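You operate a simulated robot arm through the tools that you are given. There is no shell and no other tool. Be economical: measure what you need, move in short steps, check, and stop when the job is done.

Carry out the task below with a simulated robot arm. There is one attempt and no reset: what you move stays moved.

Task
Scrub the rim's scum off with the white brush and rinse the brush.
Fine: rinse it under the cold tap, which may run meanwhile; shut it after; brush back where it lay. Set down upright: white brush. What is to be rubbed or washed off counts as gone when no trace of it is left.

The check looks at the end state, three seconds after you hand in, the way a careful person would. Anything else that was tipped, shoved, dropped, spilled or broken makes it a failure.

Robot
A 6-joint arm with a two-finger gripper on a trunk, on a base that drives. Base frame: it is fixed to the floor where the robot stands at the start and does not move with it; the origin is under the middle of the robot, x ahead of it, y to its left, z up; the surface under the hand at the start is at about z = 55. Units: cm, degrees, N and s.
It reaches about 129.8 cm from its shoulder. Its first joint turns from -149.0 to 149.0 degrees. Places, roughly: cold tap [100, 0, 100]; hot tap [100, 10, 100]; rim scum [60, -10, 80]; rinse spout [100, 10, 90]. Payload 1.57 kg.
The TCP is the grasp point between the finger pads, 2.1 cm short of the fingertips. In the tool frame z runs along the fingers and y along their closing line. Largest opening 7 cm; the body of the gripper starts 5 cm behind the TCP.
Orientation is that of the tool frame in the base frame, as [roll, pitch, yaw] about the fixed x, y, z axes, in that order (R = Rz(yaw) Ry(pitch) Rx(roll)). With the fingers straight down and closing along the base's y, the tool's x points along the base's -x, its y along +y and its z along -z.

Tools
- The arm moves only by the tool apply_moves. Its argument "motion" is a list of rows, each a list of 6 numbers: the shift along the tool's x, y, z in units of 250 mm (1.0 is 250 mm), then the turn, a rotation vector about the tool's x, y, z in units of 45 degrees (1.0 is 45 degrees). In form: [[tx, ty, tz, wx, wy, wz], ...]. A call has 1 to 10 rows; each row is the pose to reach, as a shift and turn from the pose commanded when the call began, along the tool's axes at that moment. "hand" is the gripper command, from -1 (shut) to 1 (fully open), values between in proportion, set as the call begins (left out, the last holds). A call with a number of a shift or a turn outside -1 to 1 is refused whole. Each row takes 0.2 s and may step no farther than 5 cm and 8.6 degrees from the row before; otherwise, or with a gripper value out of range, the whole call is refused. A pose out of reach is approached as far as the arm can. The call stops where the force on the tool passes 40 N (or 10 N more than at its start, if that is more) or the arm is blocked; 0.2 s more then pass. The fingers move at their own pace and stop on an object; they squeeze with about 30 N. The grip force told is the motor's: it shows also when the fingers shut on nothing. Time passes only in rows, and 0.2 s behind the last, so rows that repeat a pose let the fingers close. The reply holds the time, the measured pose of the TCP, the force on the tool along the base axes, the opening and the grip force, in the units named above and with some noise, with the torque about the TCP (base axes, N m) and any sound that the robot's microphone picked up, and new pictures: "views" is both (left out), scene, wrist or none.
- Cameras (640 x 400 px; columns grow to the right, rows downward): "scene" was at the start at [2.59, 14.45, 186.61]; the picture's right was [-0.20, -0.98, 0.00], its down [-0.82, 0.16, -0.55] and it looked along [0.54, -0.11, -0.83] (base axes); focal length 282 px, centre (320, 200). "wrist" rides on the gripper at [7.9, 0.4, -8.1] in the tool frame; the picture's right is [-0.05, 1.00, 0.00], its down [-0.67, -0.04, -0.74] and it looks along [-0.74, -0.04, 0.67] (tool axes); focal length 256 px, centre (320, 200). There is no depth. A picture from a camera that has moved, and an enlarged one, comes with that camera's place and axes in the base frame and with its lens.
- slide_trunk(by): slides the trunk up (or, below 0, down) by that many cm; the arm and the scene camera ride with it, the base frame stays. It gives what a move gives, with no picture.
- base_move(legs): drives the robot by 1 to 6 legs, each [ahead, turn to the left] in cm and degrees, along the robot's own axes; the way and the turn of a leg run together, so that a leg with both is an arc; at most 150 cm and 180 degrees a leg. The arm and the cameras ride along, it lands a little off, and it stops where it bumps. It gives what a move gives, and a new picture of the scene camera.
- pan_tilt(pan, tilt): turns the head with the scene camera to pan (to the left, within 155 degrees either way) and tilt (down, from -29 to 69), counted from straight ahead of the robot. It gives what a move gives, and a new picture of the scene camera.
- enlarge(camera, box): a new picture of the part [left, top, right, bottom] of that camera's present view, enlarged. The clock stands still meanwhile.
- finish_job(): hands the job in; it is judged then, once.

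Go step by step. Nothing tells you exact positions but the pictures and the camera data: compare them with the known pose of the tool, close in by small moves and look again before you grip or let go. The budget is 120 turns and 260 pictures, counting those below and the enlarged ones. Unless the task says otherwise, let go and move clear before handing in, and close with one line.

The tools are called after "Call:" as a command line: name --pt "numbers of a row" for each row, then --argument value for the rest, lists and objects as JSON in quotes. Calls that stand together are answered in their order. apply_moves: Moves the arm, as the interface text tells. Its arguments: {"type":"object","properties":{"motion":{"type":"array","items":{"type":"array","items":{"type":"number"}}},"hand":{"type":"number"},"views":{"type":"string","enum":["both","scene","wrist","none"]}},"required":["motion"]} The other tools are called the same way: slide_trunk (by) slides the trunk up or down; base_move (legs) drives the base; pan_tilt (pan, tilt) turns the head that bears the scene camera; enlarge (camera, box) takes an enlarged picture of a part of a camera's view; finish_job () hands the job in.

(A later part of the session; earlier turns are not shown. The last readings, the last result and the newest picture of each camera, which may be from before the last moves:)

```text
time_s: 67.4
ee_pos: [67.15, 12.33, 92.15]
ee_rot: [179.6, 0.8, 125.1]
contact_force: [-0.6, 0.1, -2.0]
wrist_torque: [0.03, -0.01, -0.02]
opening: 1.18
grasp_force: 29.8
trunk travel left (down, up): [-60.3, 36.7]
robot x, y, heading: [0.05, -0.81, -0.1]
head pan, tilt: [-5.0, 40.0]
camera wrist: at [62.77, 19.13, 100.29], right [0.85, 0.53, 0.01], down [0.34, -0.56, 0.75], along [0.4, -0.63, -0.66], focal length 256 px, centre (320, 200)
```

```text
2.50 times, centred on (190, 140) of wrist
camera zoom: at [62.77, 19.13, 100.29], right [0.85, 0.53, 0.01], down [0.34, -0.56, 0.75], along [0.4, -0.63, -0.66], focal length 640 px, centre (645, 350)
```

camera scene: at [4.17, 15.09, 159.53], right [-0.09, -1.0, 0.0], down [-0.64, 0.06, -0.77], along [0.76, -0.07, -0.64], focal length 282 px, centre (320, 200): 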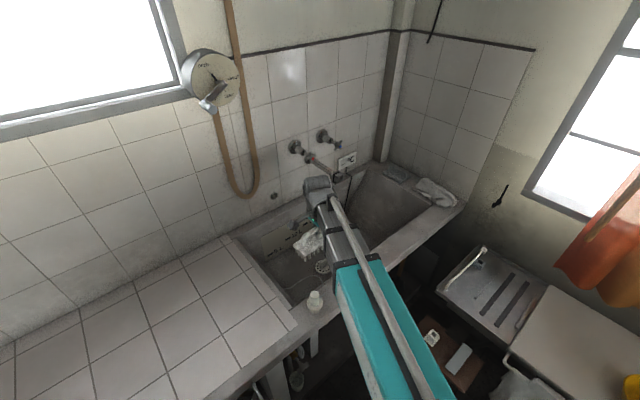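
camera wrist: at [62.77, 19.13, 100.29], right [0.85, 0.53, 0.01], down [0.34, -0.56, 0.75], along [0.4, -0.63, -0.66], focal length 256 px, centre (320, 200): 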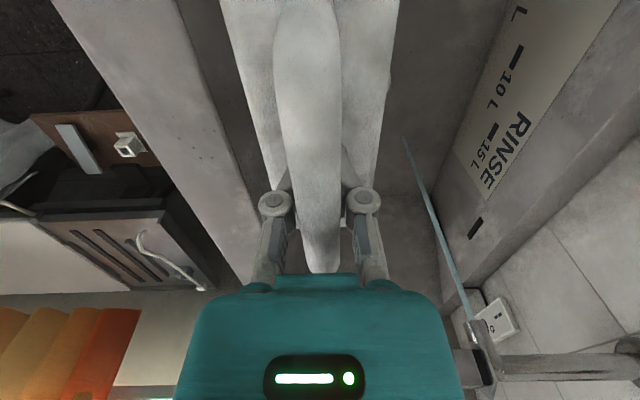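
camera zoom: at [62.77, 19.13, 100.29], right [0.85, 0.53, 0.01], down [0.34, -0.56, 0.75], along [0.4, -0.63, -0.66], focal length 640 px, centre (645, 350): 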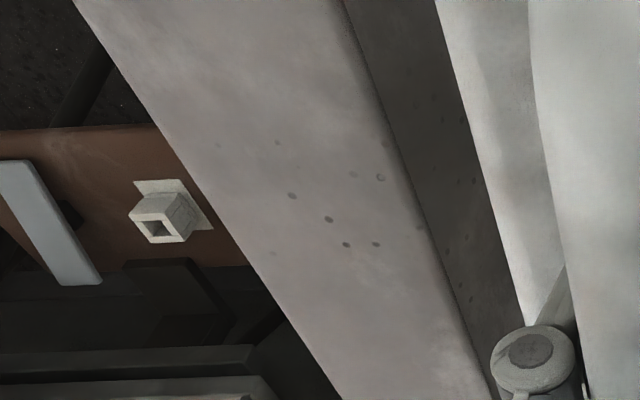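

The specks are unchanged and match the pitting in the stone elsewhere, so the scum itself is off. For rinsing I'll tilt the hand 45°, so the brush reaches forward under the spout while the hand stays in front of it.

Call:
apply_moves --pt "0 0 0 -0.17 0 0" --pt "0 0 0 -0.34 0 0" --pt "0 0 0 -0.51 0 0" --pt "0 0 0 -0.68 0 0" --pt "0 0 0 -0.85 0 0" --pt "0 0 0 -1.0 0 0"

Call:
enlarge --camera "scene" --box '[240, 130, 440, 255]'

```text
time_s: 68.8
ee_pos: [67.44, 12.21, 97.75]
ee_rot: [134.4, 0.7, 125.1]
contact_force: [0.1, 0.4, -1.4]
wrist_torque: [-0.05, 0.03, 0.02]
opening: 1.18
grasp_force: 29.6
out of reach, approached as far as the arm can: row 2, 3, 4, 5, 6
trunk travel left (down, up): [-60.3, 36.7]
robot x, y, heading: [-0.05, -1.14, 0.1]
head pan, tilt: [-5.0, 40.0]
camera scene: at [4.15, 15.11, 159.5], right [-0.09, -1.0, 0.0], down [-0.64, 0.06, -0.77], along [0.76, -0.07, -0.64], focal length 282 px, centre (320, 200)
camera wrist: at [58.2, 15.52, 103.72], right [0.6, 0.37, 0.71], down [-0.07, -0.86, 0.51], along [0.8, -0.36, -0.49], focal length 256 px, centre (320, 200)
```

scene: 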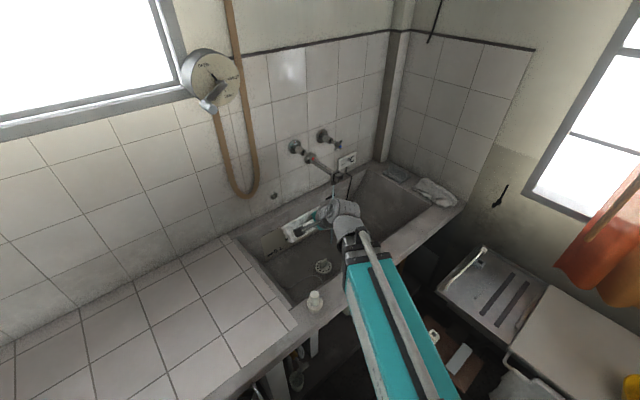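
wrist: 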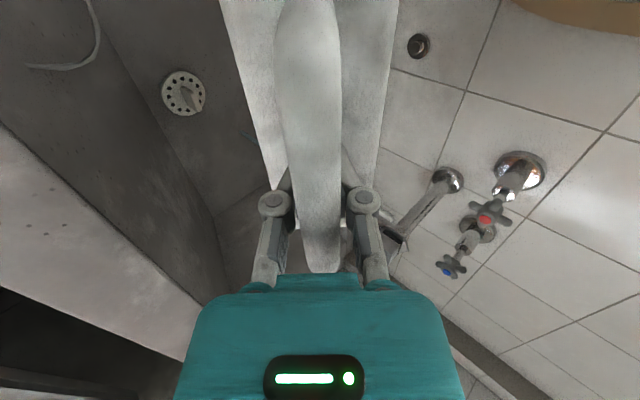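

```text
3.20 times, centred on (340, 192) of scene
camera zoom: at [4.15, 15.11, 159.5], right [-0.09, -1.0, 0.0], down [-0.64, 0.06, -0.77], along [0.76, -0.07, -0.64], focal length 902 px, centre (256, 224)
```

zoom: 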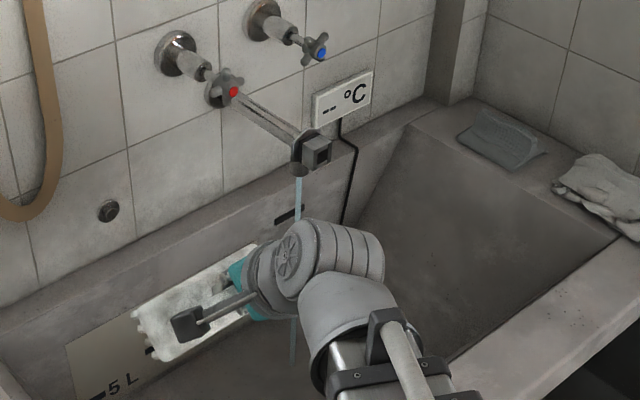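

The tilt works, and the stream falls at about depth 77.6 cm, w = -52.3, with the outlet at z of about 92.5. I'll go down 11 cm and move sideways towards the stream while still in front of it.

Call:
slide_trunk --by -11

Call:
apply_moves --pt "-0.18 0 0 0 0 0" --pt "-0.36 0 0 0 0 0" --pt "-0.54 0 0 0 0 0" --pt "-0.72 0 0 0 0 0"

Call:
enlarge --camera "scene" --box '[260, 110, 460, 235]'

```text
time_s: 70.3
ee_pos: [67.44, 12.14, 86.66]
ee_rot: [134.6, 0.7, 125.2]
contact_force: [0.0, 0.6, -1.7]
wrist_torque: [-0.05, 0.06, -0.02]
opening: 1.2
grasp_force: 29.7
trunk travel left (down, up): [-49.3, 47.7]
robot x, y, heading: [-0.01, -1.31, -0.1]
head pan, tilt: [-5.0, 40.0]
```

```text
time_s: 71.3
ee_pos: [77.72, -2.9, 86.8]
ee_rot: [134.6, 0.7, 125.0]
contact_force: [0.2, -0.2, -1.0]
wrist_torque: [-0.06, 0.01, -0.01]
opening: 1.19
grasp_force: 30.0
trunk travel left (down, up): [-49.3, 47.7]
robot x, y, heading: [0.1, -1.46, 0.0]
head pan, tilt: [-5.0, 40.0]
camera scene: at [4.15, 15.13, 148.49], right [-0.09, -1.0, 0.0], down [-0.64, 0.06, -0.77], along [0.76, -0.07, -0.64], focal length 282 px, centre (320, 200)
camera wrist: at [68.53, 0.54, 92.72], right [0.6, 0.37, 0.71], down [-0.07, -0.86, 0.51], along [0.8, -0.36, -0.49], focal length 256 px, centre (320, 200)
```

scene: 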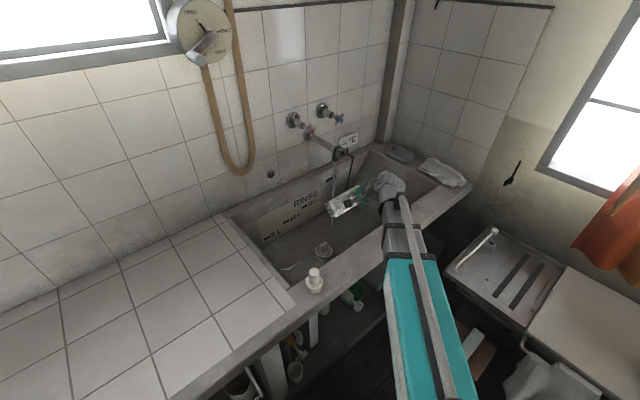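
wrist: 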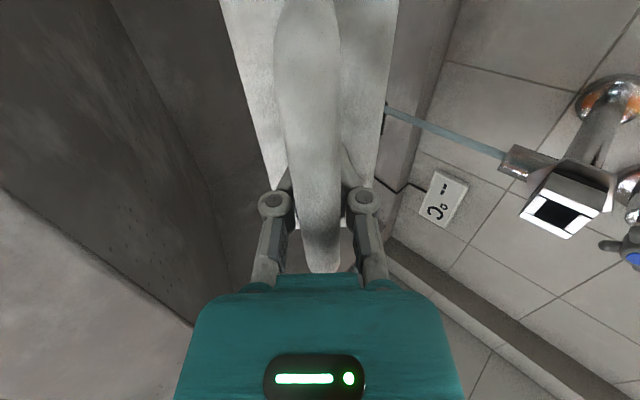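

```text
3.20 times, centred on (360, 172) of scene
camera zoom: at [4.15, 15.13, 148.49], right [-0.09, -1.0, 0.0], down [-0.64, 0.06, -0.77], along [0.76, -0.07, -0.64], focal length 902 px, centre (192, 288)
```

zoom: 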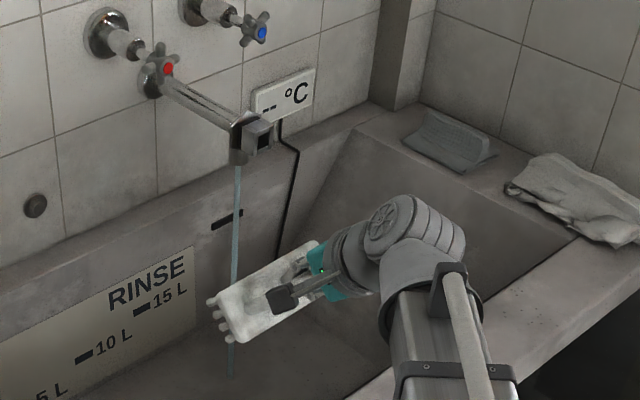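

The outlet is at z of about 92 and the brush top at about 87, so there is clearance. I'll move forward 10 cm to bring the bristles into the stream.

Call:
apply_moves --pt "0 0.1 0.1 0 0 0" --pt "0 0.2 0.2 0 0 0" --pt "0 0.28 0.28 0 0 0"

Call:
enlarge --camera "scene" --box '[280, 110, 440, 210]'

```text
time_s: 72.1
ee_pos: [86.03, 3.08, 86.72]
ee_rot: [134.6, 0.5, 125.1]
contact_force: [-0.3, -0.3, -1.2]
wrist_torque: [-0.05, 0.03, 0.0]
opening: 1.2
grasp_force: 30.9
trunk travel left (down, up): [-49.3, 47.7]
robot x, y, heading: [-0.03, -0.92, -0.1]
head pan, tilt: [-5.0, 40.0]
camera scene: at [4.16, 15.08, 148.5], right [-0.09, -1.0, 0.0], down [-0.64, 0.06, -0.77], along [0.76, -0.07, -0.64], focal length 282 px, centre (320, 200)
camera wrist: at [76.75, 6.33, 92.71], right [0.6, 0.37, 0.71], down [-0.07, -0.86, 0.51], along [0.8, -0.36, -0.49], focal length 256 px, centre (320, 200)
```

scene: 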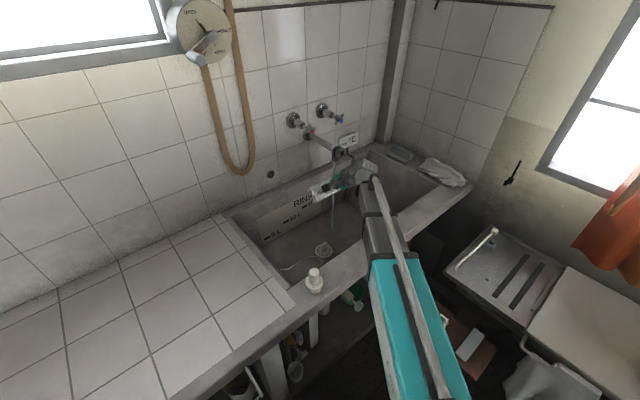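
wrist: 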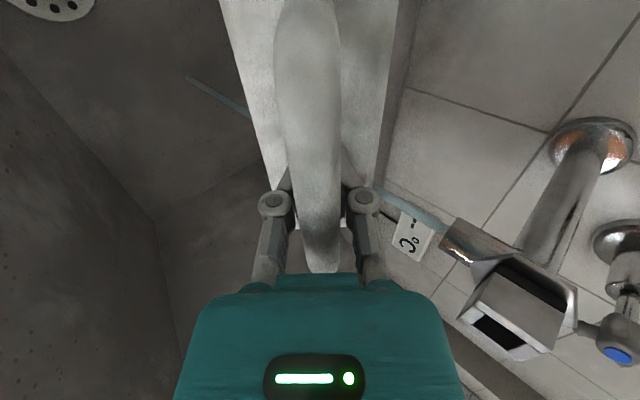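

```text
4.00 times, centred on (360, 160) of scene
camera zoom: at [4.16, 15.08, 148.5], right [-0.09, -1.0, 0.0], down [-0.64, 0.06, -0.77], along [0.76, -0.07, -0.64], focal length 1128 px, centre (160, 360)
```

zoom: 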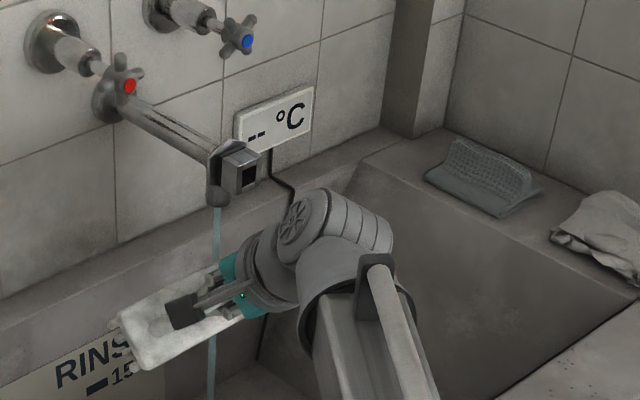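

The bristles are in the stream's path. I'll sweep the brush slowly along its whole length through the water, with small shifts forward and back.

Call:
apply_moves --pt "0.06 0 0 0 0 0" --pt "-0.04 0 0 0 0 0" --pt "-0.14 0 0 0 0 0" --pt "-0.24 0 0 0 0 0" --pt "-0.34 0 0 0 0 0" --pt "-0.44 0 0 0 0 0" --pt "-0.5 0.02 0.02 0 0 0" --pt "-0.4 0.03 0.03 0 0 0" --pt "-0.3 0.03 0.03 0 0 0" --pt "-0.22 0.03 0.03 0 0 0"

Call:
enlarge --camera "scene" --box '[280, 110, 440, 210]'

```text
time_s: 74.3
ee_pos: [89.84, -0.71, 86.75]
ee_rot: [134.5, 0.7, 125.1]
contact_force: [0.9, -0.4, -2.0]
wrist_torque: [-0.03, 0.04, 0.0]
opening: 1.19
grasp_force: 29.8
out of reach, approached as far as the arm can: row 3, 4, 5, 6, 7, 8, 9
trunk travel left (down, up): [-49.3, 47.7]
robot x, y, heading: [0.19, -1.25, -0.2]
head pan, tilt: [-5.0, 40.0]
camera scene: at [4.17, 15.09, 148.5], right [-0.09, -1.0, 0.0], down [-0.64, 0.06, -0.77], along [0.76, -0.07, -0.64], focal length 282 px, centre (320, 200)
camera wrist: at [80.67, 2.67, 92.71], right [0.6, 0.37, 0.71], down [-0.07, -0.86, 0.51], along [0.8, -0.36, -0.49], focal length 256 px, centre (320, 200)
```

scene: 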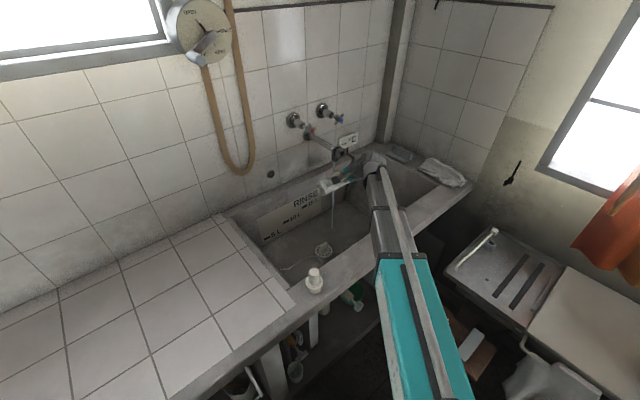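
wrist: 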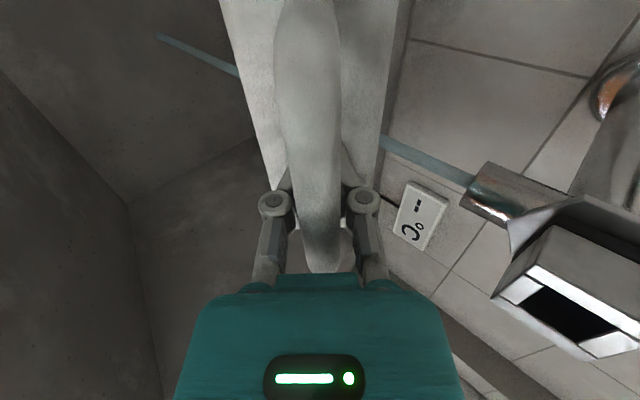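

```text
4.00 times, centred on (360, 160) of scene
camera zoom: at [4.17, 15.09, 148.5], right [-0.09, -1.0, 0.0], down [-0.64, 0.06, -0.77], along [0.76, -0.07, -0.64], focal length 1128 px, centre (160, 360)
```

zoom: 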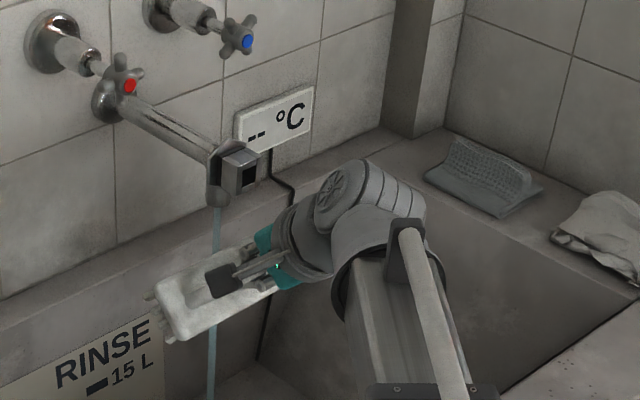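

The geometry puts the stream right through the bristles at mid-brush. I'll check how far right I can go to wash the other half.

Call:
apply_moves --pt "-0.1 0 0 0 0 0" --pt "-0.2 0 0 0 0 0" --pt "-0.26 0 0 0 0 0" --views "wrist"

Call:
enlarge --camera "scene" --box '[280, 110, 440, 210]'

```text
time_s: 75.1
ee_pos: [93.59, -6.15, 86.73]
ee_rot: [134.6, 0.7, 125.0]
contact_force: [0.1, -0.2, -2.2]
wrist_torque: [-0.07, 0.03, 0.0]
opening: 1.2
grasp_force: 29.7
out of reach, approached as far as the arm can: row 1, 2, 3
trunk travel left (down, up): [-49.3, 47.7]
robot x, y, heading: [-0.09, -1.39, 0.1]
head pan, tilt: [-5.0, 40.0]
camera wrist: at [84.48, -2.8, 92.7], right [0.6, 0.37, 0.71], down [-0.07, -0.86, 0.51], along [0.8, -0.36, -0.49], focal length 256 px, centre (320, 200)
```

wrist: 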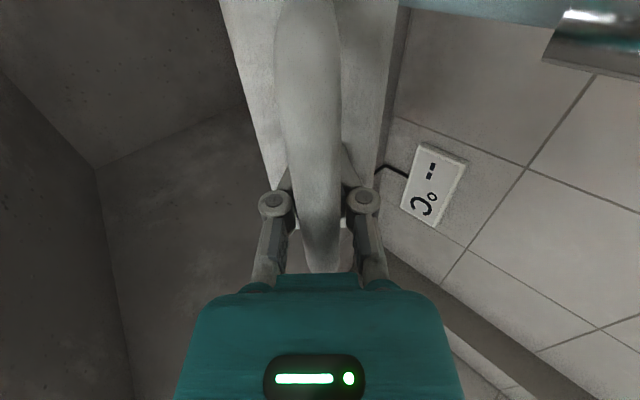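

```text
4.00 times, centred on (360, 160) of scene
camera zoom: at [4.17, 15.1, 148.5], right [-0.09, -1.0, 0.0], down [-0.64, 0.06, -0.77], along [0.76, -0.07, -0.64], focal length 1128 px, centre (160, 360)
```

zoom: 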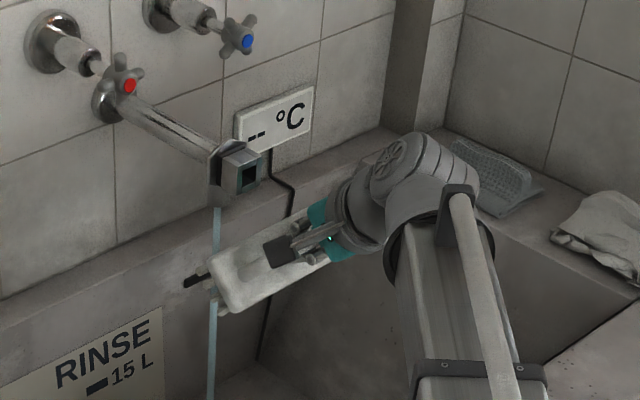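

It does reach; the "out of reach" is only in height. I'll do a slow full sweep back, then another at a slightly different depth.

Call:
apply_moves --pt "0.06 0 0 0 0 0" --pt "0.12 0 0 0 0 0" --pt "0.18 0 0 0 0 0" --pt "0.24 0 0 0 0 0" --pt "0.3 0 0 0 0 0" --pt "0.36 0 0 0 0 0" --pt "0.42 0 0 0 0 0" --pt "0.48 0 0 0 0 0" --pt "0.54 0 0 0 0 0" --pt "0.54 -0.05 -0.05 0 0 0" --views "none"

Call:
apply_moves --pt "-0.06 0 0 0 0 0" --pt "-0.12 0 0 0 0 0" --pt "-0.18 0 0 0 0 0" --pt "-0.24 0 0 0 0 0" --pt "-0.3 0 0 0 0 0" --pt "-0.36 0 0 0 0 0" --pt "-0.42 0 0 0 0 0" --pt "-0.48 0 0 0 0 0" --pt "-0.54 0 0 0 0 0" --pt "-0.54 0.08 0.08 0 0 0" --views "none"

Call:
apply_moves --pt "0.06 0 0 0 0 0" --pt "0.12 0 0 0 0 0" --pt "0.18 0 0 0 0 0" --pt "0.24 0 0 0 0 0" --pt "0.3 0 0 0 0 0" --pt "0.36 0 0 0 0 0" --pt "0.42 0 0 0 0 0" --pt "0.48 0 0 0 0 0" --pt "0.54 0 0 0 0 0" --pt "0.54 -0.04 -0.04 0 0 0"

Call:
enlarge --camera "scene" --box '[280, 150, 400, 225]'

```text
time_s: 77.3
ee_pos: [84.43, 3.91, 86.68]
ee_rot: [134.7, 0.7, 125.1]
contact_force: [1.1, 0.7, -1.9]
wrist_torque: [-0.03, 0.04, 0.01]
opening: 1.19
grasp_force: 29.5
trunk travel left (down, up): [-49.3, 47.7]
robot x, y, heading: [0.28, -0.71, 0.2]
head pan, tilt: [-5.0, 40.0]
```

```text
time_s: 79.5
ee_pos: [94.3, -5.45, 86.75]
ee_rot: [134.6, 0.7, 125.2]
contact_force: [-1.2, 0.2, -2.0]
wrist_torque: [-0.06, 0.02, -0.01]
opening: 1.16
grasp_force: 29.9
trunk travel left (down, up): [-49.3, 47.7]
robot x, y, heading: [0.03, -1.43, -0.1]
head pan, tilt: [-5.0, 40.0]
```

```text
time_s: 81.7
ee_pos: [85.65, 4.87, 86.84]
ee_rot: [134.7, 0.7, 125.1]
contact_force: [0.3, -0.1, -2.2]
wrist_torque: [-0.06, 0.07, -0.01]
opening: 1.16
grasp_force: 30.4
trunk travel left (down, up): [-49.3, 47.7]
robot x, y, heading: [0.27, -1.09, 0.2]
head pan, tilt: [-5.0, 40.0]
camera scene: at [4.17, 15.11, 148.5], right [-0.09, -1.0, 0.0], down [-0.64, 0.06, -0.77], along [0.76, -0.07, -0.64], focal length 282 px, centre (320, 200)
camera wrist: at [76.43, 8.21, 92.7], right [0.6, 0.37, 0.71], down [-0.07, -0.86, 0.51], along [0.8, -0.36, -0.49], focal length 256 px, centre (320, 200)
```

scene: 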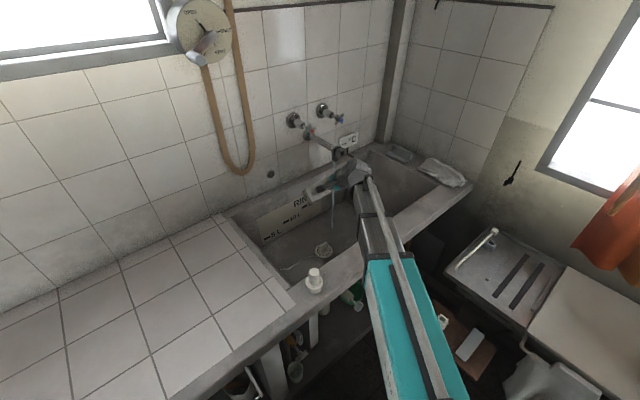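
wrist: 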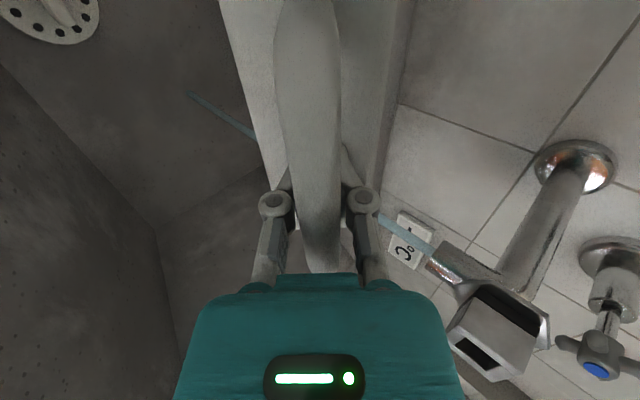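

```text
5.33 times, centred on (340, 188) of scene
camera zoom: at [4.17, 15.11, 148.5], right [-0.09, -1.0, 0.0], down [-0.64, 0.06, -0.77], along [0.76, -0.07, -0.64], focal length 1504 px, centre (213, 267)
```

zoom: 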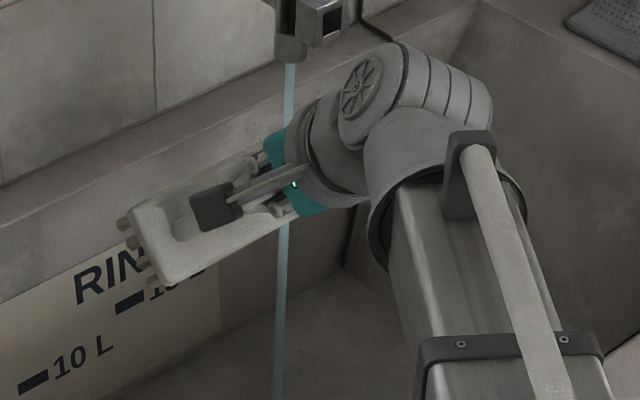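

The bristles at the end look brownish here. I'll enlarge to judge whether scum is still on them.

Call:
enlarge --camera "scene" --box '[295, 170, 345, 202]'

```text
12.50 times, centred on (320, 186) of scene
camera zoom: at [4.17, 15.11, 148.5], right [-0.09, -1.0, 0.0], down [-0.64, 0.06, -0.77], along [0.76, -0.07, -0.64], focal length 3524 px, centre (320, 375)
```

zoom: 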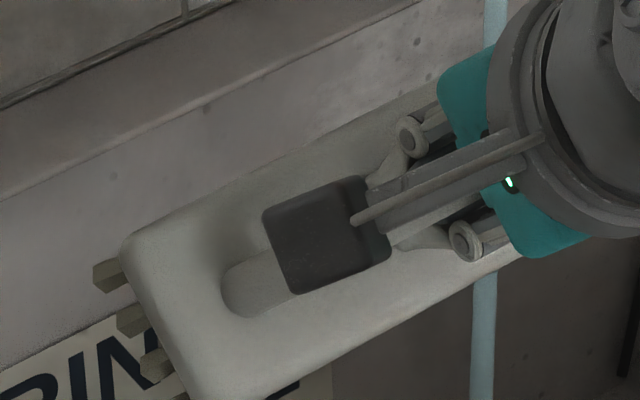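

The body now looks clean and wet, but the bristles still look tinted. I'll hold the middle of the bristles right in the stream for a few seconds and then compare.

Call:
apply_moves --pt "-0.15 0 0 0 0 0" --pt "-0.27 0.008 0.008 0 0 0" --pt "-0.29 0.008 0.008 0 0 0" --pt "-0.29 0.008 0.008 0 0 0" --pt "-0.31 0.008 0.008 0 0 0" --pt "-0.31 0.02 0.02 0 0 0" --pt "-0.29 0.03 0.03 0 0 0" --pt "-0.27 0.02 0.02 0 0 0" --pt "-0.29 -0.01 -0.01 0 0 0" --pt "-0.29 -0.02 -0.02 0 0 0" --views "none"

Call:
apply_moves --pt "0 0.02 0.02 0 0 0" --pt "0 0.04 0.04 0 0 0" --pt "-0.02 0.02 0.02 0 0 0" --pt "-0.02 0 0 0 0 0" --pt "0.02 0 0 0 0 0" --pt "0.02 0.02 0.02 0 0 0" --pt "0 0.03 0.03 0 0 0" --pt "0 0.02 0.02 0 0 0" --pt "0 0.01 0.01 0 0 0" --pt "0 0.02 0.02 0 0 0" --views "wrist"

Call:
enlarge --camera "scene" --box '[300, 165, 364, 205]'

```text
time_s: 83.9
ee_pos: [89.21, -1.64, 86.67]
ee_rot: [134.8, 0.6, 125.0]
contact_force: [-0.2, 0.3, -0.9]
wrist_torque: [-0.06, 0.09, 0.03]
opening: 1.16
grasp_force: 29.9
trunk travel left (down, up): [-49.3, 47.7]
robot x, y, heading: [0.4, -1.44, -0.1]
head pan, tilt: [-5.0, 40.0]
```

```text
time_s: 86.1
ee_pos: [89.79, -1.22, 86.86]
ee_rot: [134.7, 0.6, 125.1]
contact_force: [-0.1, -0.5, -1.7]
wrist_torque: [-0.05, 0.04, 0.01]
opening: 1.17
grasp_force: 30.0
trunk travel left (down, up): [-49.3, 47.7]
robot x, y, heading: [0.18, -1.17, -0.0]
head pan, tilt: [-5.0, 40.0]
camera wrist: at [80.54, 2.19, 92.69], right [0.6, 0.37, 0.71], down [-0.07, -0.86, 0.51], along [0.8, -0.36, -0.49], focal length 256 px, centre (320, 200)
```

wrist: 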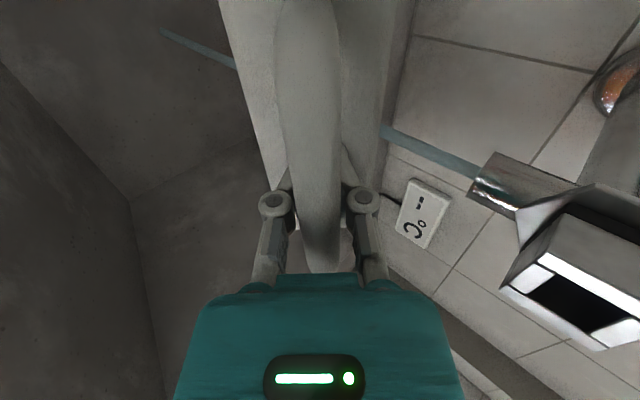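

```text
10.00 times, centred on (332, 185) of scene
camera zoom: at [4.16, 15.09, 148.5], right [-0.09, -1.0, 0.0], down [-0.64, 0.06, -0.77], along [0.76, -0.07, -0.64], focal length 2820 px, centre (200, 350)
```

zoom: 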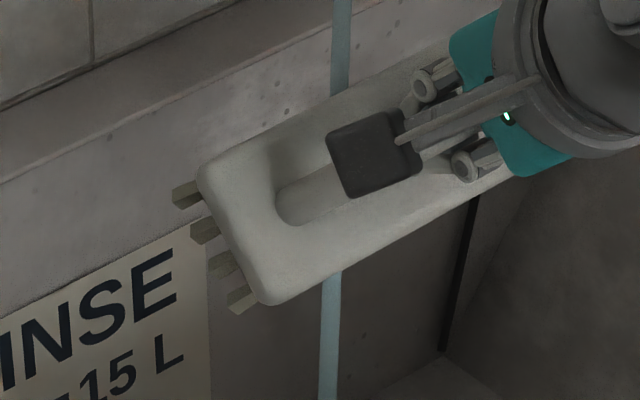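

The whole brush has darkened evenly since it met the water, so it may just look wet. I'll back out, bring it upright to the pose I used for the earlier comparison, and look at the bristles in better light.

Call:
apply_moves --pt "0 -0.1 -0.1 0 0 0" --pt "0 -0.2 -0.2 0 0 0" --pt "0 -0.3 -0.3 0 0 0" --pt "0.18 -0.3 -0.3 0 0 0" --pt "0.36 -0.3 -0.3 0 0 0" --pt "0.54 -0.3 -0.3 0 0 0" --pt "0.72 -0.3 -0.3 0 0 0" --pt "0.88 -0.3 -0.3 0 0 0" --views "none"

Call:
slide_trunk --by 11

Call:
apply_moves --pt "0 0 0 0.17 0 0" --pt "0 0 0 0.34 0 0" --pt "0 0 0 0.51 0 0" --pt "0 0 0 0.68 0 0" --pt "0 0 0 0.85 0 0" --pt "0 0 0 1.0 0 0" --views "wrist"

Call:
enlarge --camera "scene" --box '[280, 215, 344, 255]'

```text
time_s: 87.9
ee_pos: [68.35, 10.81, 86.73]
ee_rot: [134.7, 0.7, 125.0]
contact_force: [0.3, 0.0, -1.6]
wrist_torque: [-0.04, 0.01, 0.0]
opening: 1.21
grasp_force: 30.2
out of reach, approached as far as the arm can: row 5, 6, 7, 8
trunk travel left (down, up): [-49.3, 47.7]
robot x, y, heading: [0.13, -1.5, -0.0]
head pan, tilt: [-5.0, 40.0]
```

```text
time_s: 89.3
ee_pos: [68.39, 10.85, 97.68]
ee_rot: [134.6, 0.8, 125.1]
contact_force: [-0.6, -0.1, -1.5]
wrist_torque: [-0.05, 0.04, -0.02]
opening: 1.19
grasp_force: 30.3
trunk travel left (down, up): [-60.3, 36.7]
robot x, y, heading: [-0.18, -1.57, -0.2]
head pan, tilt: [-5.0, 40.0]
```

```text
time_s: 90.7
ee_pos: [68.42, 10.84, 92.13]
ee_rot: [179.9, 0.7, 125.1]
contact_force: [-0.5, 0.0, -0.9]
wrist_torque: [-0.03, 0.0, -0.02]
opening: 1.21
grasp_force: 30.2
out of reach, approached as far as the arm can: row 1, 2, 3, 4, 5, 6
trunk travel left (down, up): [-60.3, 36.7]
robot x, y, heading: [0.15, -1.0, 0.1]
head pan, tilt: [-5.0, 40.0]
camera wrist: at [64.05, 17.54, 100.28], right [0.85, 0.53, 0.0], down [0.35, -0.56, 0.75], along [0.4, -0.64, -0.66], focal length 256 px, centre (320, 200)
```

wrist: 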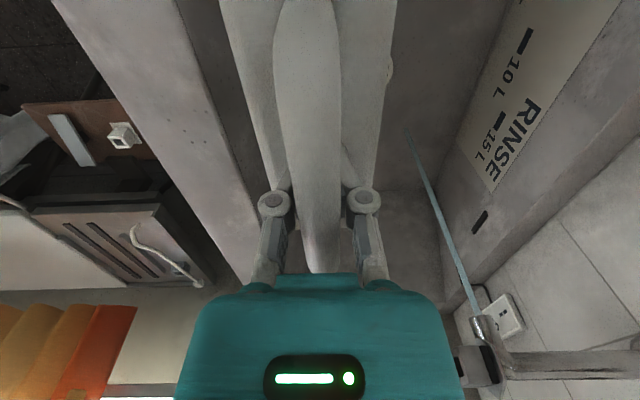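

```text
10.00 times, centred on (312, 235) of scene
camera zoom: at [4.17, 15.1, 159.5], right [-0.09, -1.0, 0.0], down [-0.64, 0.06, -0.77], along [0.76, -0.07, -0.64], focal length 2820 px, centre (400, -150)
```

zoom: 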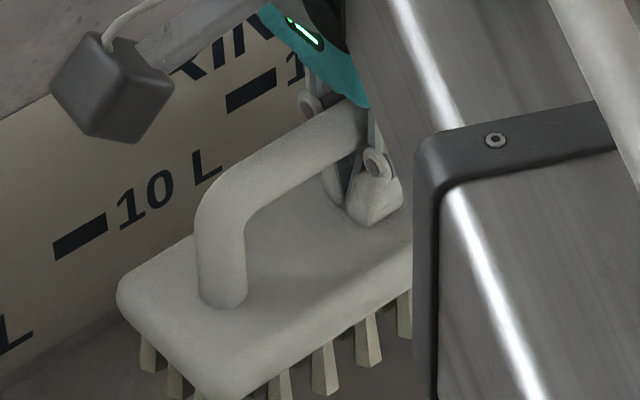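

Call:
enlarge --camera "scene" --box '[288, 235, 328, 260]'

```text
16.00 times, centred on (308, 248) of scene
camera zoom: at [4.17, 15.1, 159.5], right [-0.09, -1.0, 0.0], down [-0.64, 0.06, -0.77], along [0.76, -0.07, -0.64], focal length 4511 px, centre (512, -560)
```

zoom: 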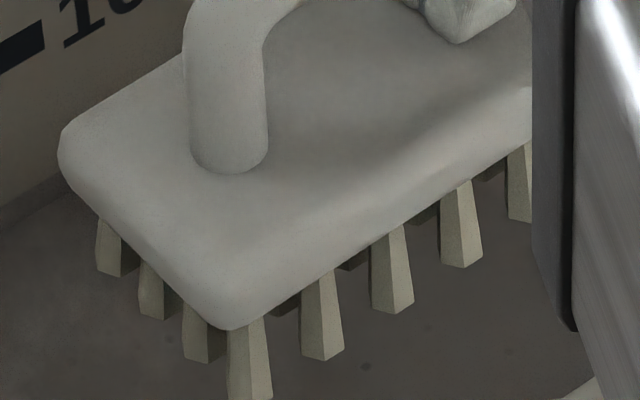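

The body is clean; the bristles are evenly cream, which may be their own colour. To be sure, I'll rinse once more at other depths in the stream and compare in this same pose.

Call:
apply_moves --pt "0 0 0 -0.17 0 0" --pt "0 0 0 -0.34 0 0" --pt "0 0 0 -0.51 0 0" --pt "0 0 0 -0.68 0 0" --pt "0 0 0 -0.85 0 0" --pt "0 0 0 -1.0 0 0" --views "none"

Call:
slide_trunk --by -11

Call:
apply_moves --pt "-0.18 0 0 0 0 0" --pt "-0.36 0 0 0 0 0" --pt "-0.54 0 0 0 0 0" --pt "-0.6 0.08 0.08 0 0 0" --pt "-0.6 0.18 0.18 0 0 0" --pt "-0.6 0.24 0.24 0 0 0" --pt "-0.7 0.24 0.24 0 0 0" --pt "-0.8 0.24 0.24 0 0 0" --pt "-0.9 0.24 0.24 0 0 0" --pt "-1.0 0.24 0.24 0 0 0" --views "scene"

Call:
enlarge --camera "scene" --box '[300, 150, 380, 200]'

```text
time_s: 92.1
ee_pos: [68.54, 10.59, 97.67]
ee_rot: [134.8, 0.7, 125.1]
contact_force: [0.2, -0.3, -2.0]
wrist_torque: [-0.05, 0.03, 0.0]
opening: 1.25
grasp_force: 30.3
out of reach, approached as far as the arm can: row 2, 3, 4, 5, 6
trunk travel left (down, up): [-60.3, 36.7]
robot x, y, heading: [0.08, -1.37, 0.1]
head pan, tilt: [-5.0, 40.0]
```

```text
time_s: 93.5
ee_pos: [68.55, 10.64, 86.67]
ee_rot: [134.8, 0.7, 125.2]
contact_force: [-0.4, -0.4, -2.6]
wrist_torque: [-0.05, 0.0, -0.02]
opening: 1.22
grasp_force: 29.8
trunk travel left (down, up): [-49.3, 47.7]
robot x, y, heading: [0.13, -1.15, 0.2]
head pan, tilt: [-5.0, 40.0]
```

```text
time_s: 95.7
ee_pos: [89.97, -4.95, 86.71]
ee_rot: [134.7, 0.7, 125.1]
contact_force: [-0.7, 0.3, -1.2]
wrist_torque: [-0.05, 0.01, 0.0]
opening: 1.21
grasp_force: 29.5
out of reach, approached as far as the arm can: row 5, 8, 9, 10
trunk travel left (down, up): [-49.3, 47.7]
robot x, y, heading: [0.41, -1.07, -0.1]
head pan, tilt: [-5.0, 40.0]
camera scene: at [4.17, 15.1, 148.5], right [-0.09, -1.0, 0.0], down [-0.64, 0.06, -0.77], along [0.76, -0.07, -0.64], focal length 282 px, centre (320, 200)
```

scene: 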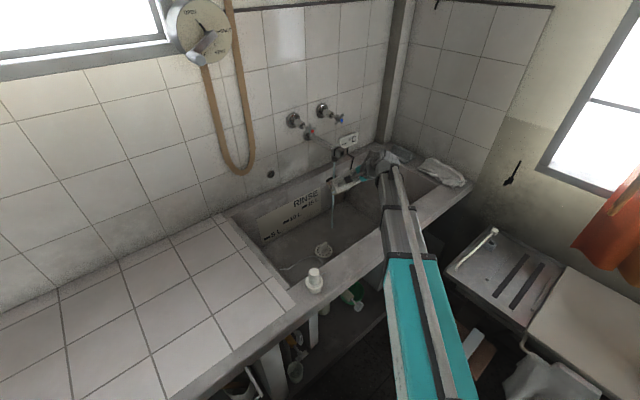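

```text
8.00 times, centred on (340, 175) of scene
camera zoom: at [4.17, 15.1, 148.5], right [-0.09, -1.0, 0.0], down [-0.64, 0.06, -0.77], along [0.76, -0.07, -0.64], focal length 2256 px, centre (160, 400)
```

zoom: 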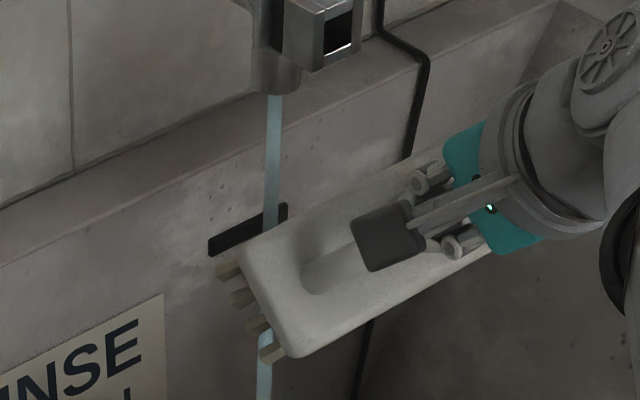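

Now I'll make slow sweeps with the brush pushed progressively further in, so every bristle row passes the stream.

Call:
apply_moves --pt "-0.08 0.05 0.05 0 0 0" --pt "0 0.05 0.05 0 0 0" --pt "0.08 0.05 0.05 0 0 0" --pt "0.16 0.05 0.05 0 0 0" --pt "0.24 0.05 0.05 0 0 0" --pt "0.32 0.05 0.05 0 0 0" --pt "0.4 0.05 0.05 0 0 0" --pt "0.42 0.09 0.09 0 0 0" --pt "0.34 0.09 0.09 0 0 0" --pt "0.26 0.09 0.09 0 0 0" --views "none"

Call:
apply_moves --pt "-0.08 0 0 0 0 0" --pt "-0.16 0 0 0 0 0" --pt "-0.24 0 0 0 0 0" --pt "-0.32 0 0 0 0 0" --pt "-0.36 0.04 0.04 0 0 0" --pt "-0.28 0.04 0.04 0 0 0" --pt "-0.2 0.04 0.04 0 0 0" --pt "-0.12 0.04 0.04 0 0 0" --pt "-0.04 0.04 0.04 0 0 0" --pt "0.04 0.04 0.04 0 0 0" --views "none"

Call:
apply_moves --pt "0.08 0 0 0 0 0" --pt "0.14 0 0 0 0 0" --pt "0.06 -0.1 -0.1 0 0 0" --pt "-0.06 -0.1 -0.1 0 0 0" --pt "-0.14 -0.1 -0.1 0 0 0" --pt "-0.22 -0.1 -0.1 0 0 0" --pt "-0.3 -0.1 -0.1 0 0 0" --pt "-0.22 -0.1 -0.1 0 0 0" --pt "-0.1 -0.1 -0.1 0 0 0" --pt "0 -0.12 -0.12 0 0 0" --views "none"

```text
time_s: 97.9
ee_pos: [88.66, 2.17, 86.63]
ee_rot: [134.9, 0.7, 125.1]
contact_force: [-0.6, 0.5, -2.1]
wrist_torque: [-0.04, 0.03, -0.02]
opening: 1.18
grasp_force: 30.1
out of reach, approached as far as the arm can: row 7, 8, 9, 10
trunk travel left (down, up): [-49.3, 47.7]
robot x, y, heading: [-0.18, -1.48, 0.1]
head pan, tilt: [-5.0, 40.0]
```

```text
time_s: 100.1
ee_pos: [89.38, 4.0, 86.66]
ee_rot: [134.8, 0.6, 125.1]
contact_force: [-0.8, -0.4, -1.6]
wrist_torque: [-0.03, 0.04, 0.0]
opening: 1.24
grasp_force: 30.5
trunk travel left (down, up): [-49.3, 47.7]
robot x, y, heading: [0.28, -1.63, -0.0]
head pan, tilt: [-5.0, 40.0]
```

```text
time_s: 102.3
ee_pos: [85.81, 1.38, 86.76]
ee_rot: [134.8, 0.7, 125.1]
contact_force: [0.4, -0.6, -1.9]
wrist_torque: [-0.06, 0.04, 0.0]
opening: 1.2
grasp_force: 30.4
trunk travel left (down, up): [-49.3, 47.7]
robot x, y, heading: [0.18, -1.24, -0.3]
head pan, tilt: [-5.0, 40.0]
```

Rinsed again. Backing out to the comparison pose.

Call:
apply_moves --pt "0 -0.1 -0.1 0 0 0" --pt "0 -0.215 -0.215 0 0 0" --pt "0.18 -0.215 -0.215 0 0 0" --pt "0.36 -0.215 -0.215 0 0 0" --pt "0.54 -0.215 -0.215 0 0 0" --pt "0.71 -0.215 -0.215 0 0 0" --views "none"

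Call:
slide_trunk --by 11

Call:
apply_moves --pt "0 0 0 0.17 0 0" --pt "0 0 0 0.34 0 0" --pt "0 0 0 0.51 0 0" --pt "0 0 0 0.68 0 0" --pt "0 0 0 0.85 0 0" --pt "0 0 0 1.0 0 0" --views "scene"

Call:
enlarge --camera "scene" --box '[288, 235, 328, 260]'

```text
time_s: 103.7
ee_pos: [69.42, 11.54, 86.74]
ee_rot: [134.9, 0.7, 125.0]
contact_force: [0.2, -0.2, -2.3]
wrist_torque: [-0.01, 0.07, 0.0]
opening: 1.17
grasp_force: 29.8
trunk travel left (down, up): [-49.3, 47.7]
robot x, y, heading: [0.4, -1.14, 0.3]
head pan, tilt: [-5.0, 40.0]
```

```text
time_s: 105.1
ee_pos: [69.47, 11.63, 97.66]
ee_rot: [134.9, 0.6, 125.1]
contact_force: [0.5, 0.3, -1.5]
wrist_torque: [-0.06, 0.01, 0.03]
opening: 1.21
grasp_force: 30.2
trunk travel left (down, up): [-60.3, 36.7]
robot x, y, heading: [0.07, -1.29, 0.1]
head pan, tilt: [-5.0, 40.0]
```

```text
time_s: 106.5
ee_pos: [69.37, 11.45, 92.2]
ee_rot: [180.0, 0.6, 125.2]
contact_force: [-0.8, -0.2, -1.6]
wrist_torque: [-0.01, -0.04, 0.02]
opening: 1.22
grasp_force: 30.0
out of reach, approached as far as the arm can: row 1, 2, 3, 4, 5, 6
trunk travel left (down, up): [-60.3, 36.7]
robot x, y, heading: [-0.6, -1.41, 0.0]
head pan, tilt: [-5.0, 40.0]
camera scene: at [4.17, 15.1, 159.5], right [-0.09, -1.0, 0.0], down [-0.64, 0.06, -0.77], along [0.76, -0.07, -0.64], focal length 282 px, centre (320, 200)
```

scene: 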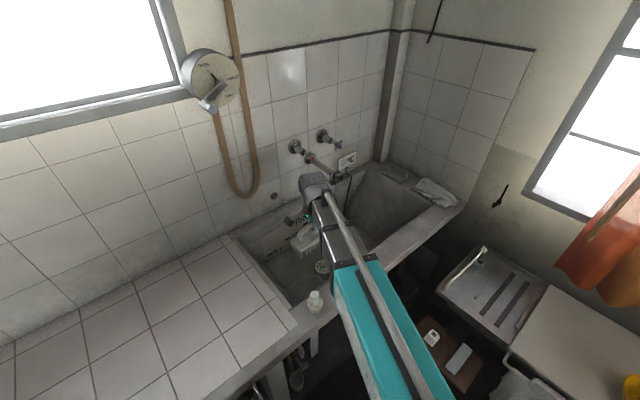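

```text
16.00 times, centred on (308, 248) of scene
camera zoom: at [4.17, 15.1, 159.5], right [-0.09, -1.0, 0.0], down [-0.64, 0.06, -0.77], along [0.76, -0.07, -0.64], focal length 4511 px, centre (512, -560)
```

zoom: 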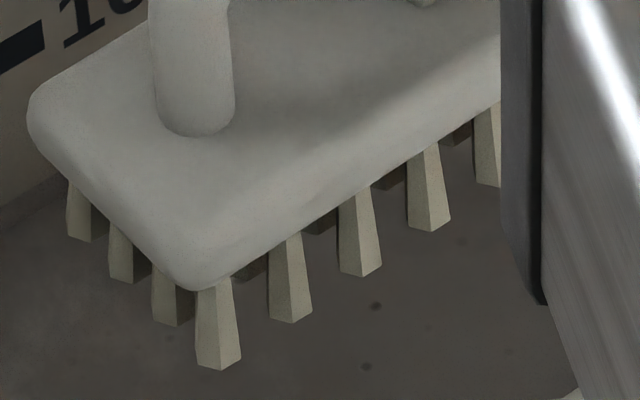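

The bristles look the same after the second rinse, so cream is their own colour and the brush is clean. I'll carry it back over its place, high above the bottle.

Call:
slide_trunk --by 8

Call:
apply_moves --pt "0.18 0 0 0 0 0" --pt "0.36 0 0 0 0 0" --pt "0.54 0 0 0 0 0" --pt "0.72 0 0 0 0 0" --pt "0.9 0 0 0 0 0" --pt "1.0 0 0 0 0 0" --views "none"

Call:
apply_moves --pt "0.15 -0.06 0 0 0 0" --pt "0.268 -0.2 0 0 0 0" --pt "0.268 -0.34 0 0 0 0" --pt "0.268 -0.394 0 0 0 0"

```text
time_s: 107.7
ee_pos: [69.59, 11.38, 100.16]
ee_rot: [179.9, 0.7, 125.2]
contact_force: [-0.5, 0.2, -1.6]
wrist_torque: [0.0, 0.03, 0.0]
opening: 1.19
grasp_force: 30.0
trunk travel left (down, up): [-68.3, 28.7]
robot x, y, heading: [-0.24, -1.22, -0.1]
head pan, tilt: [-5.0, 40.0]
```

```text
time_s: 109.1
ee_pos: [54.9, 31.76, 100.21]
ee_rot: [179.9, 0.6, 125.2]
contact_force: [0.2, -1.0, -1.5]
wrist_torque: [-0.03, -0.01, 0.01]
opening: 1.2
grasp_force: 29.7
trunk travel left (down, up): [-68.3, 28.7]
robot x, y, heading: [0.43, -1.18, -0.0]
head pan, tilt: [-5.0, 40.0]
```

```text
time_s: 110.1
ee_pos: [43.16, 31.5, 100.2]
ee_rot: [180.0, 0.6, 125.1]
contact_force: [0.4, -0.4, -1.7]
wrist_torque: [0.02, -0.03, 0.01]
opening: 1.19
grasp_force: 29.9
out of reach, approached as far as the arm can: row 4
trunk travel left (down, up): [-68.3, 28.7]
robot x, y, heading: [0.26, -1.4, -0.0]
head pan, tilt: [-5.0, 40.0]
camera scene: at [4.14, 15.08, 167.5], right [-0.09, -1.0, 0.0], down [-0.64, 0.06, -0.77], along [0.76, -0.07, -0.64], focal length 282 px, centre (320, 200)
camera wrist: at [38.84, 38.27, 108.3], right [0.85, 0.53, 0.0], down [0.35, -0.56, 0.75], along [0.4, -0.64, -0.66], focal length 256 px, centre (320, 200)
```

scene: 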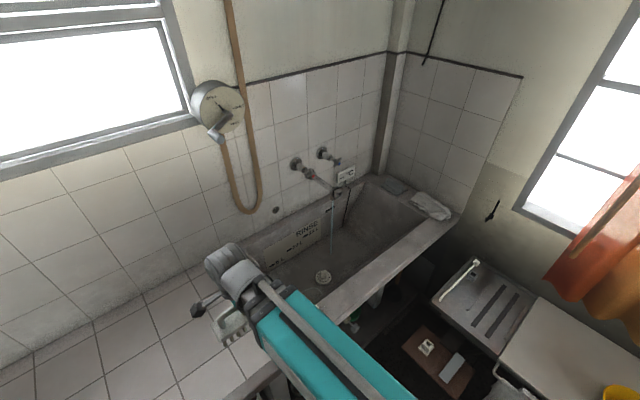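
wrist: 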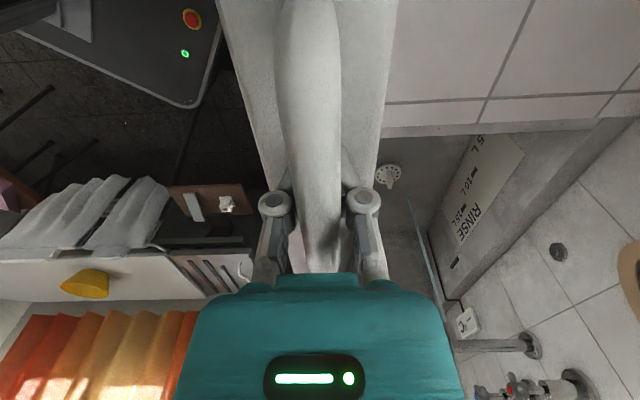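

The hand is within 0.4 cm of the spot it gripped from. I'll fine-correct and lower until nearly touching.

Call:
apply_moves --pt "0.012 0 0 0 0 0" --views "none"

Call:
slide_trunk --by -14.8

Call:
slide_trunk --by -0.4

Call:
slide_trunk --by -0.2

```text
time_s: 110.5
ee_pos: [43.01, 31.88, 100.25]
ee_rot: [179.9, 0.8, 125.2]
contact_force: [0.0, 0.1, -2.5]
wrist_torque: [0.01, 0.0, -0.01]
opening: 1.2
grasp_force: 29.9
trunk travel left (down, up): [-68.3, 28.7]
robot x, y, heading: [0.33, -1.69, -0.1]
head pan, tilt: [-5.0, 40.0]
```

```text
time_s: 112.2
ee_pos: [43.13, 31.88, 85.45]
ee_rot: [179.8, 0.7, 125.1]
contact_force: [-0.5, 0.0, -2.1]
wrist_torque: [-0.07, -0.01, -0.03]
opening: 1.19
grasp_force: 29.9
trunk travel left (down, up): [-53.5, 43.5]
robot x, y, heading: [0.03, -1.08, 0.2]
head pan, tilt: [-5.0, 40.0]
```

```text
time_s: 112.8
ee_pos: [43.1, 31.74, 84.99]
ee_rot: [179.9, 0.7, 125.1]
contact_force: [-0.4, 0.0, -0.8]
wrist_torque: [0.0, -0.02, -0.03]
opening: 1.17
grasp_force: 29.8
trunk travel left (down, up): [-53.1, 43.9]
robot x, y, heading: [0.41, -1.02, -0.1]
head pan, tilt: [-5.0, 40.0]
```

```text
time_s: 113.3
ee_pos: [43.11, 31.83, 84.85]
ee_rot: [179.9, 0.8, 125.1]
contact_force: [0.4, 0.5, -2.0]
wrist_torque: [-0.03, -0.03, 0.03]
opening: 1.19
grasp_force: 30.0
trunk travel left (down, up): [-52.9, 44.1]
robot x, y, heading: [-0.14, -0.86, 0.4]
head pan, tilt: [-5.0, 40.0]
```

Call:
slide_trunk --by -0.25

Call:
slide_trunk --by -0.2

Call:
slide_trunk --by -0.15

```text
time_s: 113.8
ee_pos: [43.05, 31.76, 84.54]
ee_rot: [-180.0, 0.7, 125.0]
contact_force: [0.4, 0.4, -2.0]
wrist_torque: [-0.02, 0.02, -0.01]
opening: 1.21
grasp_force: 29.8
trunk travel left (down, up): [-52.7, 44.3]
robot x, y, heading: [0.19, -1.24, -0.1]
head pan, tilt: [-5.0, 40.0]
```

```text
time_s: 114.3
ee_pos: [43.11, 31.76, 84.44]
ee_rot: [179.9, 0.6, 125.2]
contact_force: [2.0, 0.0, 6.3]
wrist_torque: [0.45, 0.27, -0.08]
opening: 1.17
grasp_force: 30.0
trunk travel left (down, up): [-52.5, 44.5]
robot x, y, heading: [-0.02, -1.15, -0.1]
head pan, tilt: [-5.0, 40.0]
```

```text
time_s: 114.8
ee_pos: [43.06, 31.72, 84.28]
ee_rot: [179.8, 0.7, 125.1]
contact_force: [5.2, -4.1, 18.4]
wrist_torque: [0.62, 0.45, -0.13]
opening: 1.18
grasp_force: 30.1
trunk travel left (down, up): [-52.3, 44.7]
robot x, y, heading: [-0.15, -1.37, -0.1]
head pan, tilt: [-5.0, 40.0]
```

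The bristles are on the tile. I'll ease the pressure, open the fingers a little, and lift away straight up.

Call:
slide_trunk --by 0.12

Call:
apply_moves --pt "0 0 0 0 0 0" --pt "0 0 0 0 0 0" --pt "0 0 0 0 0 0" --hand 0 --views "wrist"

```text
time_s: 115.3
ee_pos: [43.07, 31.86, 84.4]
ee_rot: [179.9, 0.7, 125.1]
contact_force: [-0.1, 0.6, -1.9]
wrist_torque: [-0.01, 0.0, 0.01]
opening: 1.17
grasp_force: 30.4
trunk travel left (down, up): [-52.5, 44.5]
robot x, y, heading: [0.42, -1.06, -0.1]
head pan, tilt: [-5.0, 40.0]
```

```text
time_s: 116.1
ee_pos: [43.09, 31.94, 84.26]
ee_rot: [180.0, 0.6, 125.2]
contact_force: [0.0, 1.2, 2.6]
wrist_torque: [0.04, 0.01, -0.04]
opening: 3.47
grasp_force: 0.0
trunk travel left (down, up): [-52.5, 44.5]
robot x, y, heading: [0.48, -1.12, 0.2]
head pan, tilt: [-5.0, 40.0]
camera wrist: at [38.7, 38.58, 92.43], right [0.85, 0.53, 0.0], down [0.35, -0.56, 0.75], along [0.4, -0.64, -0.66], focal length 256 px, centre (320, 200)
```

wrist: 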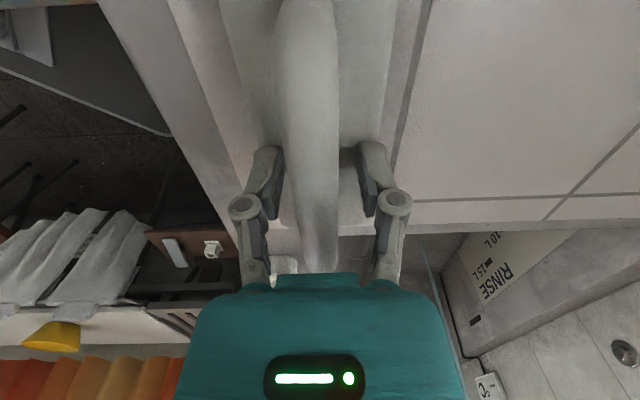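

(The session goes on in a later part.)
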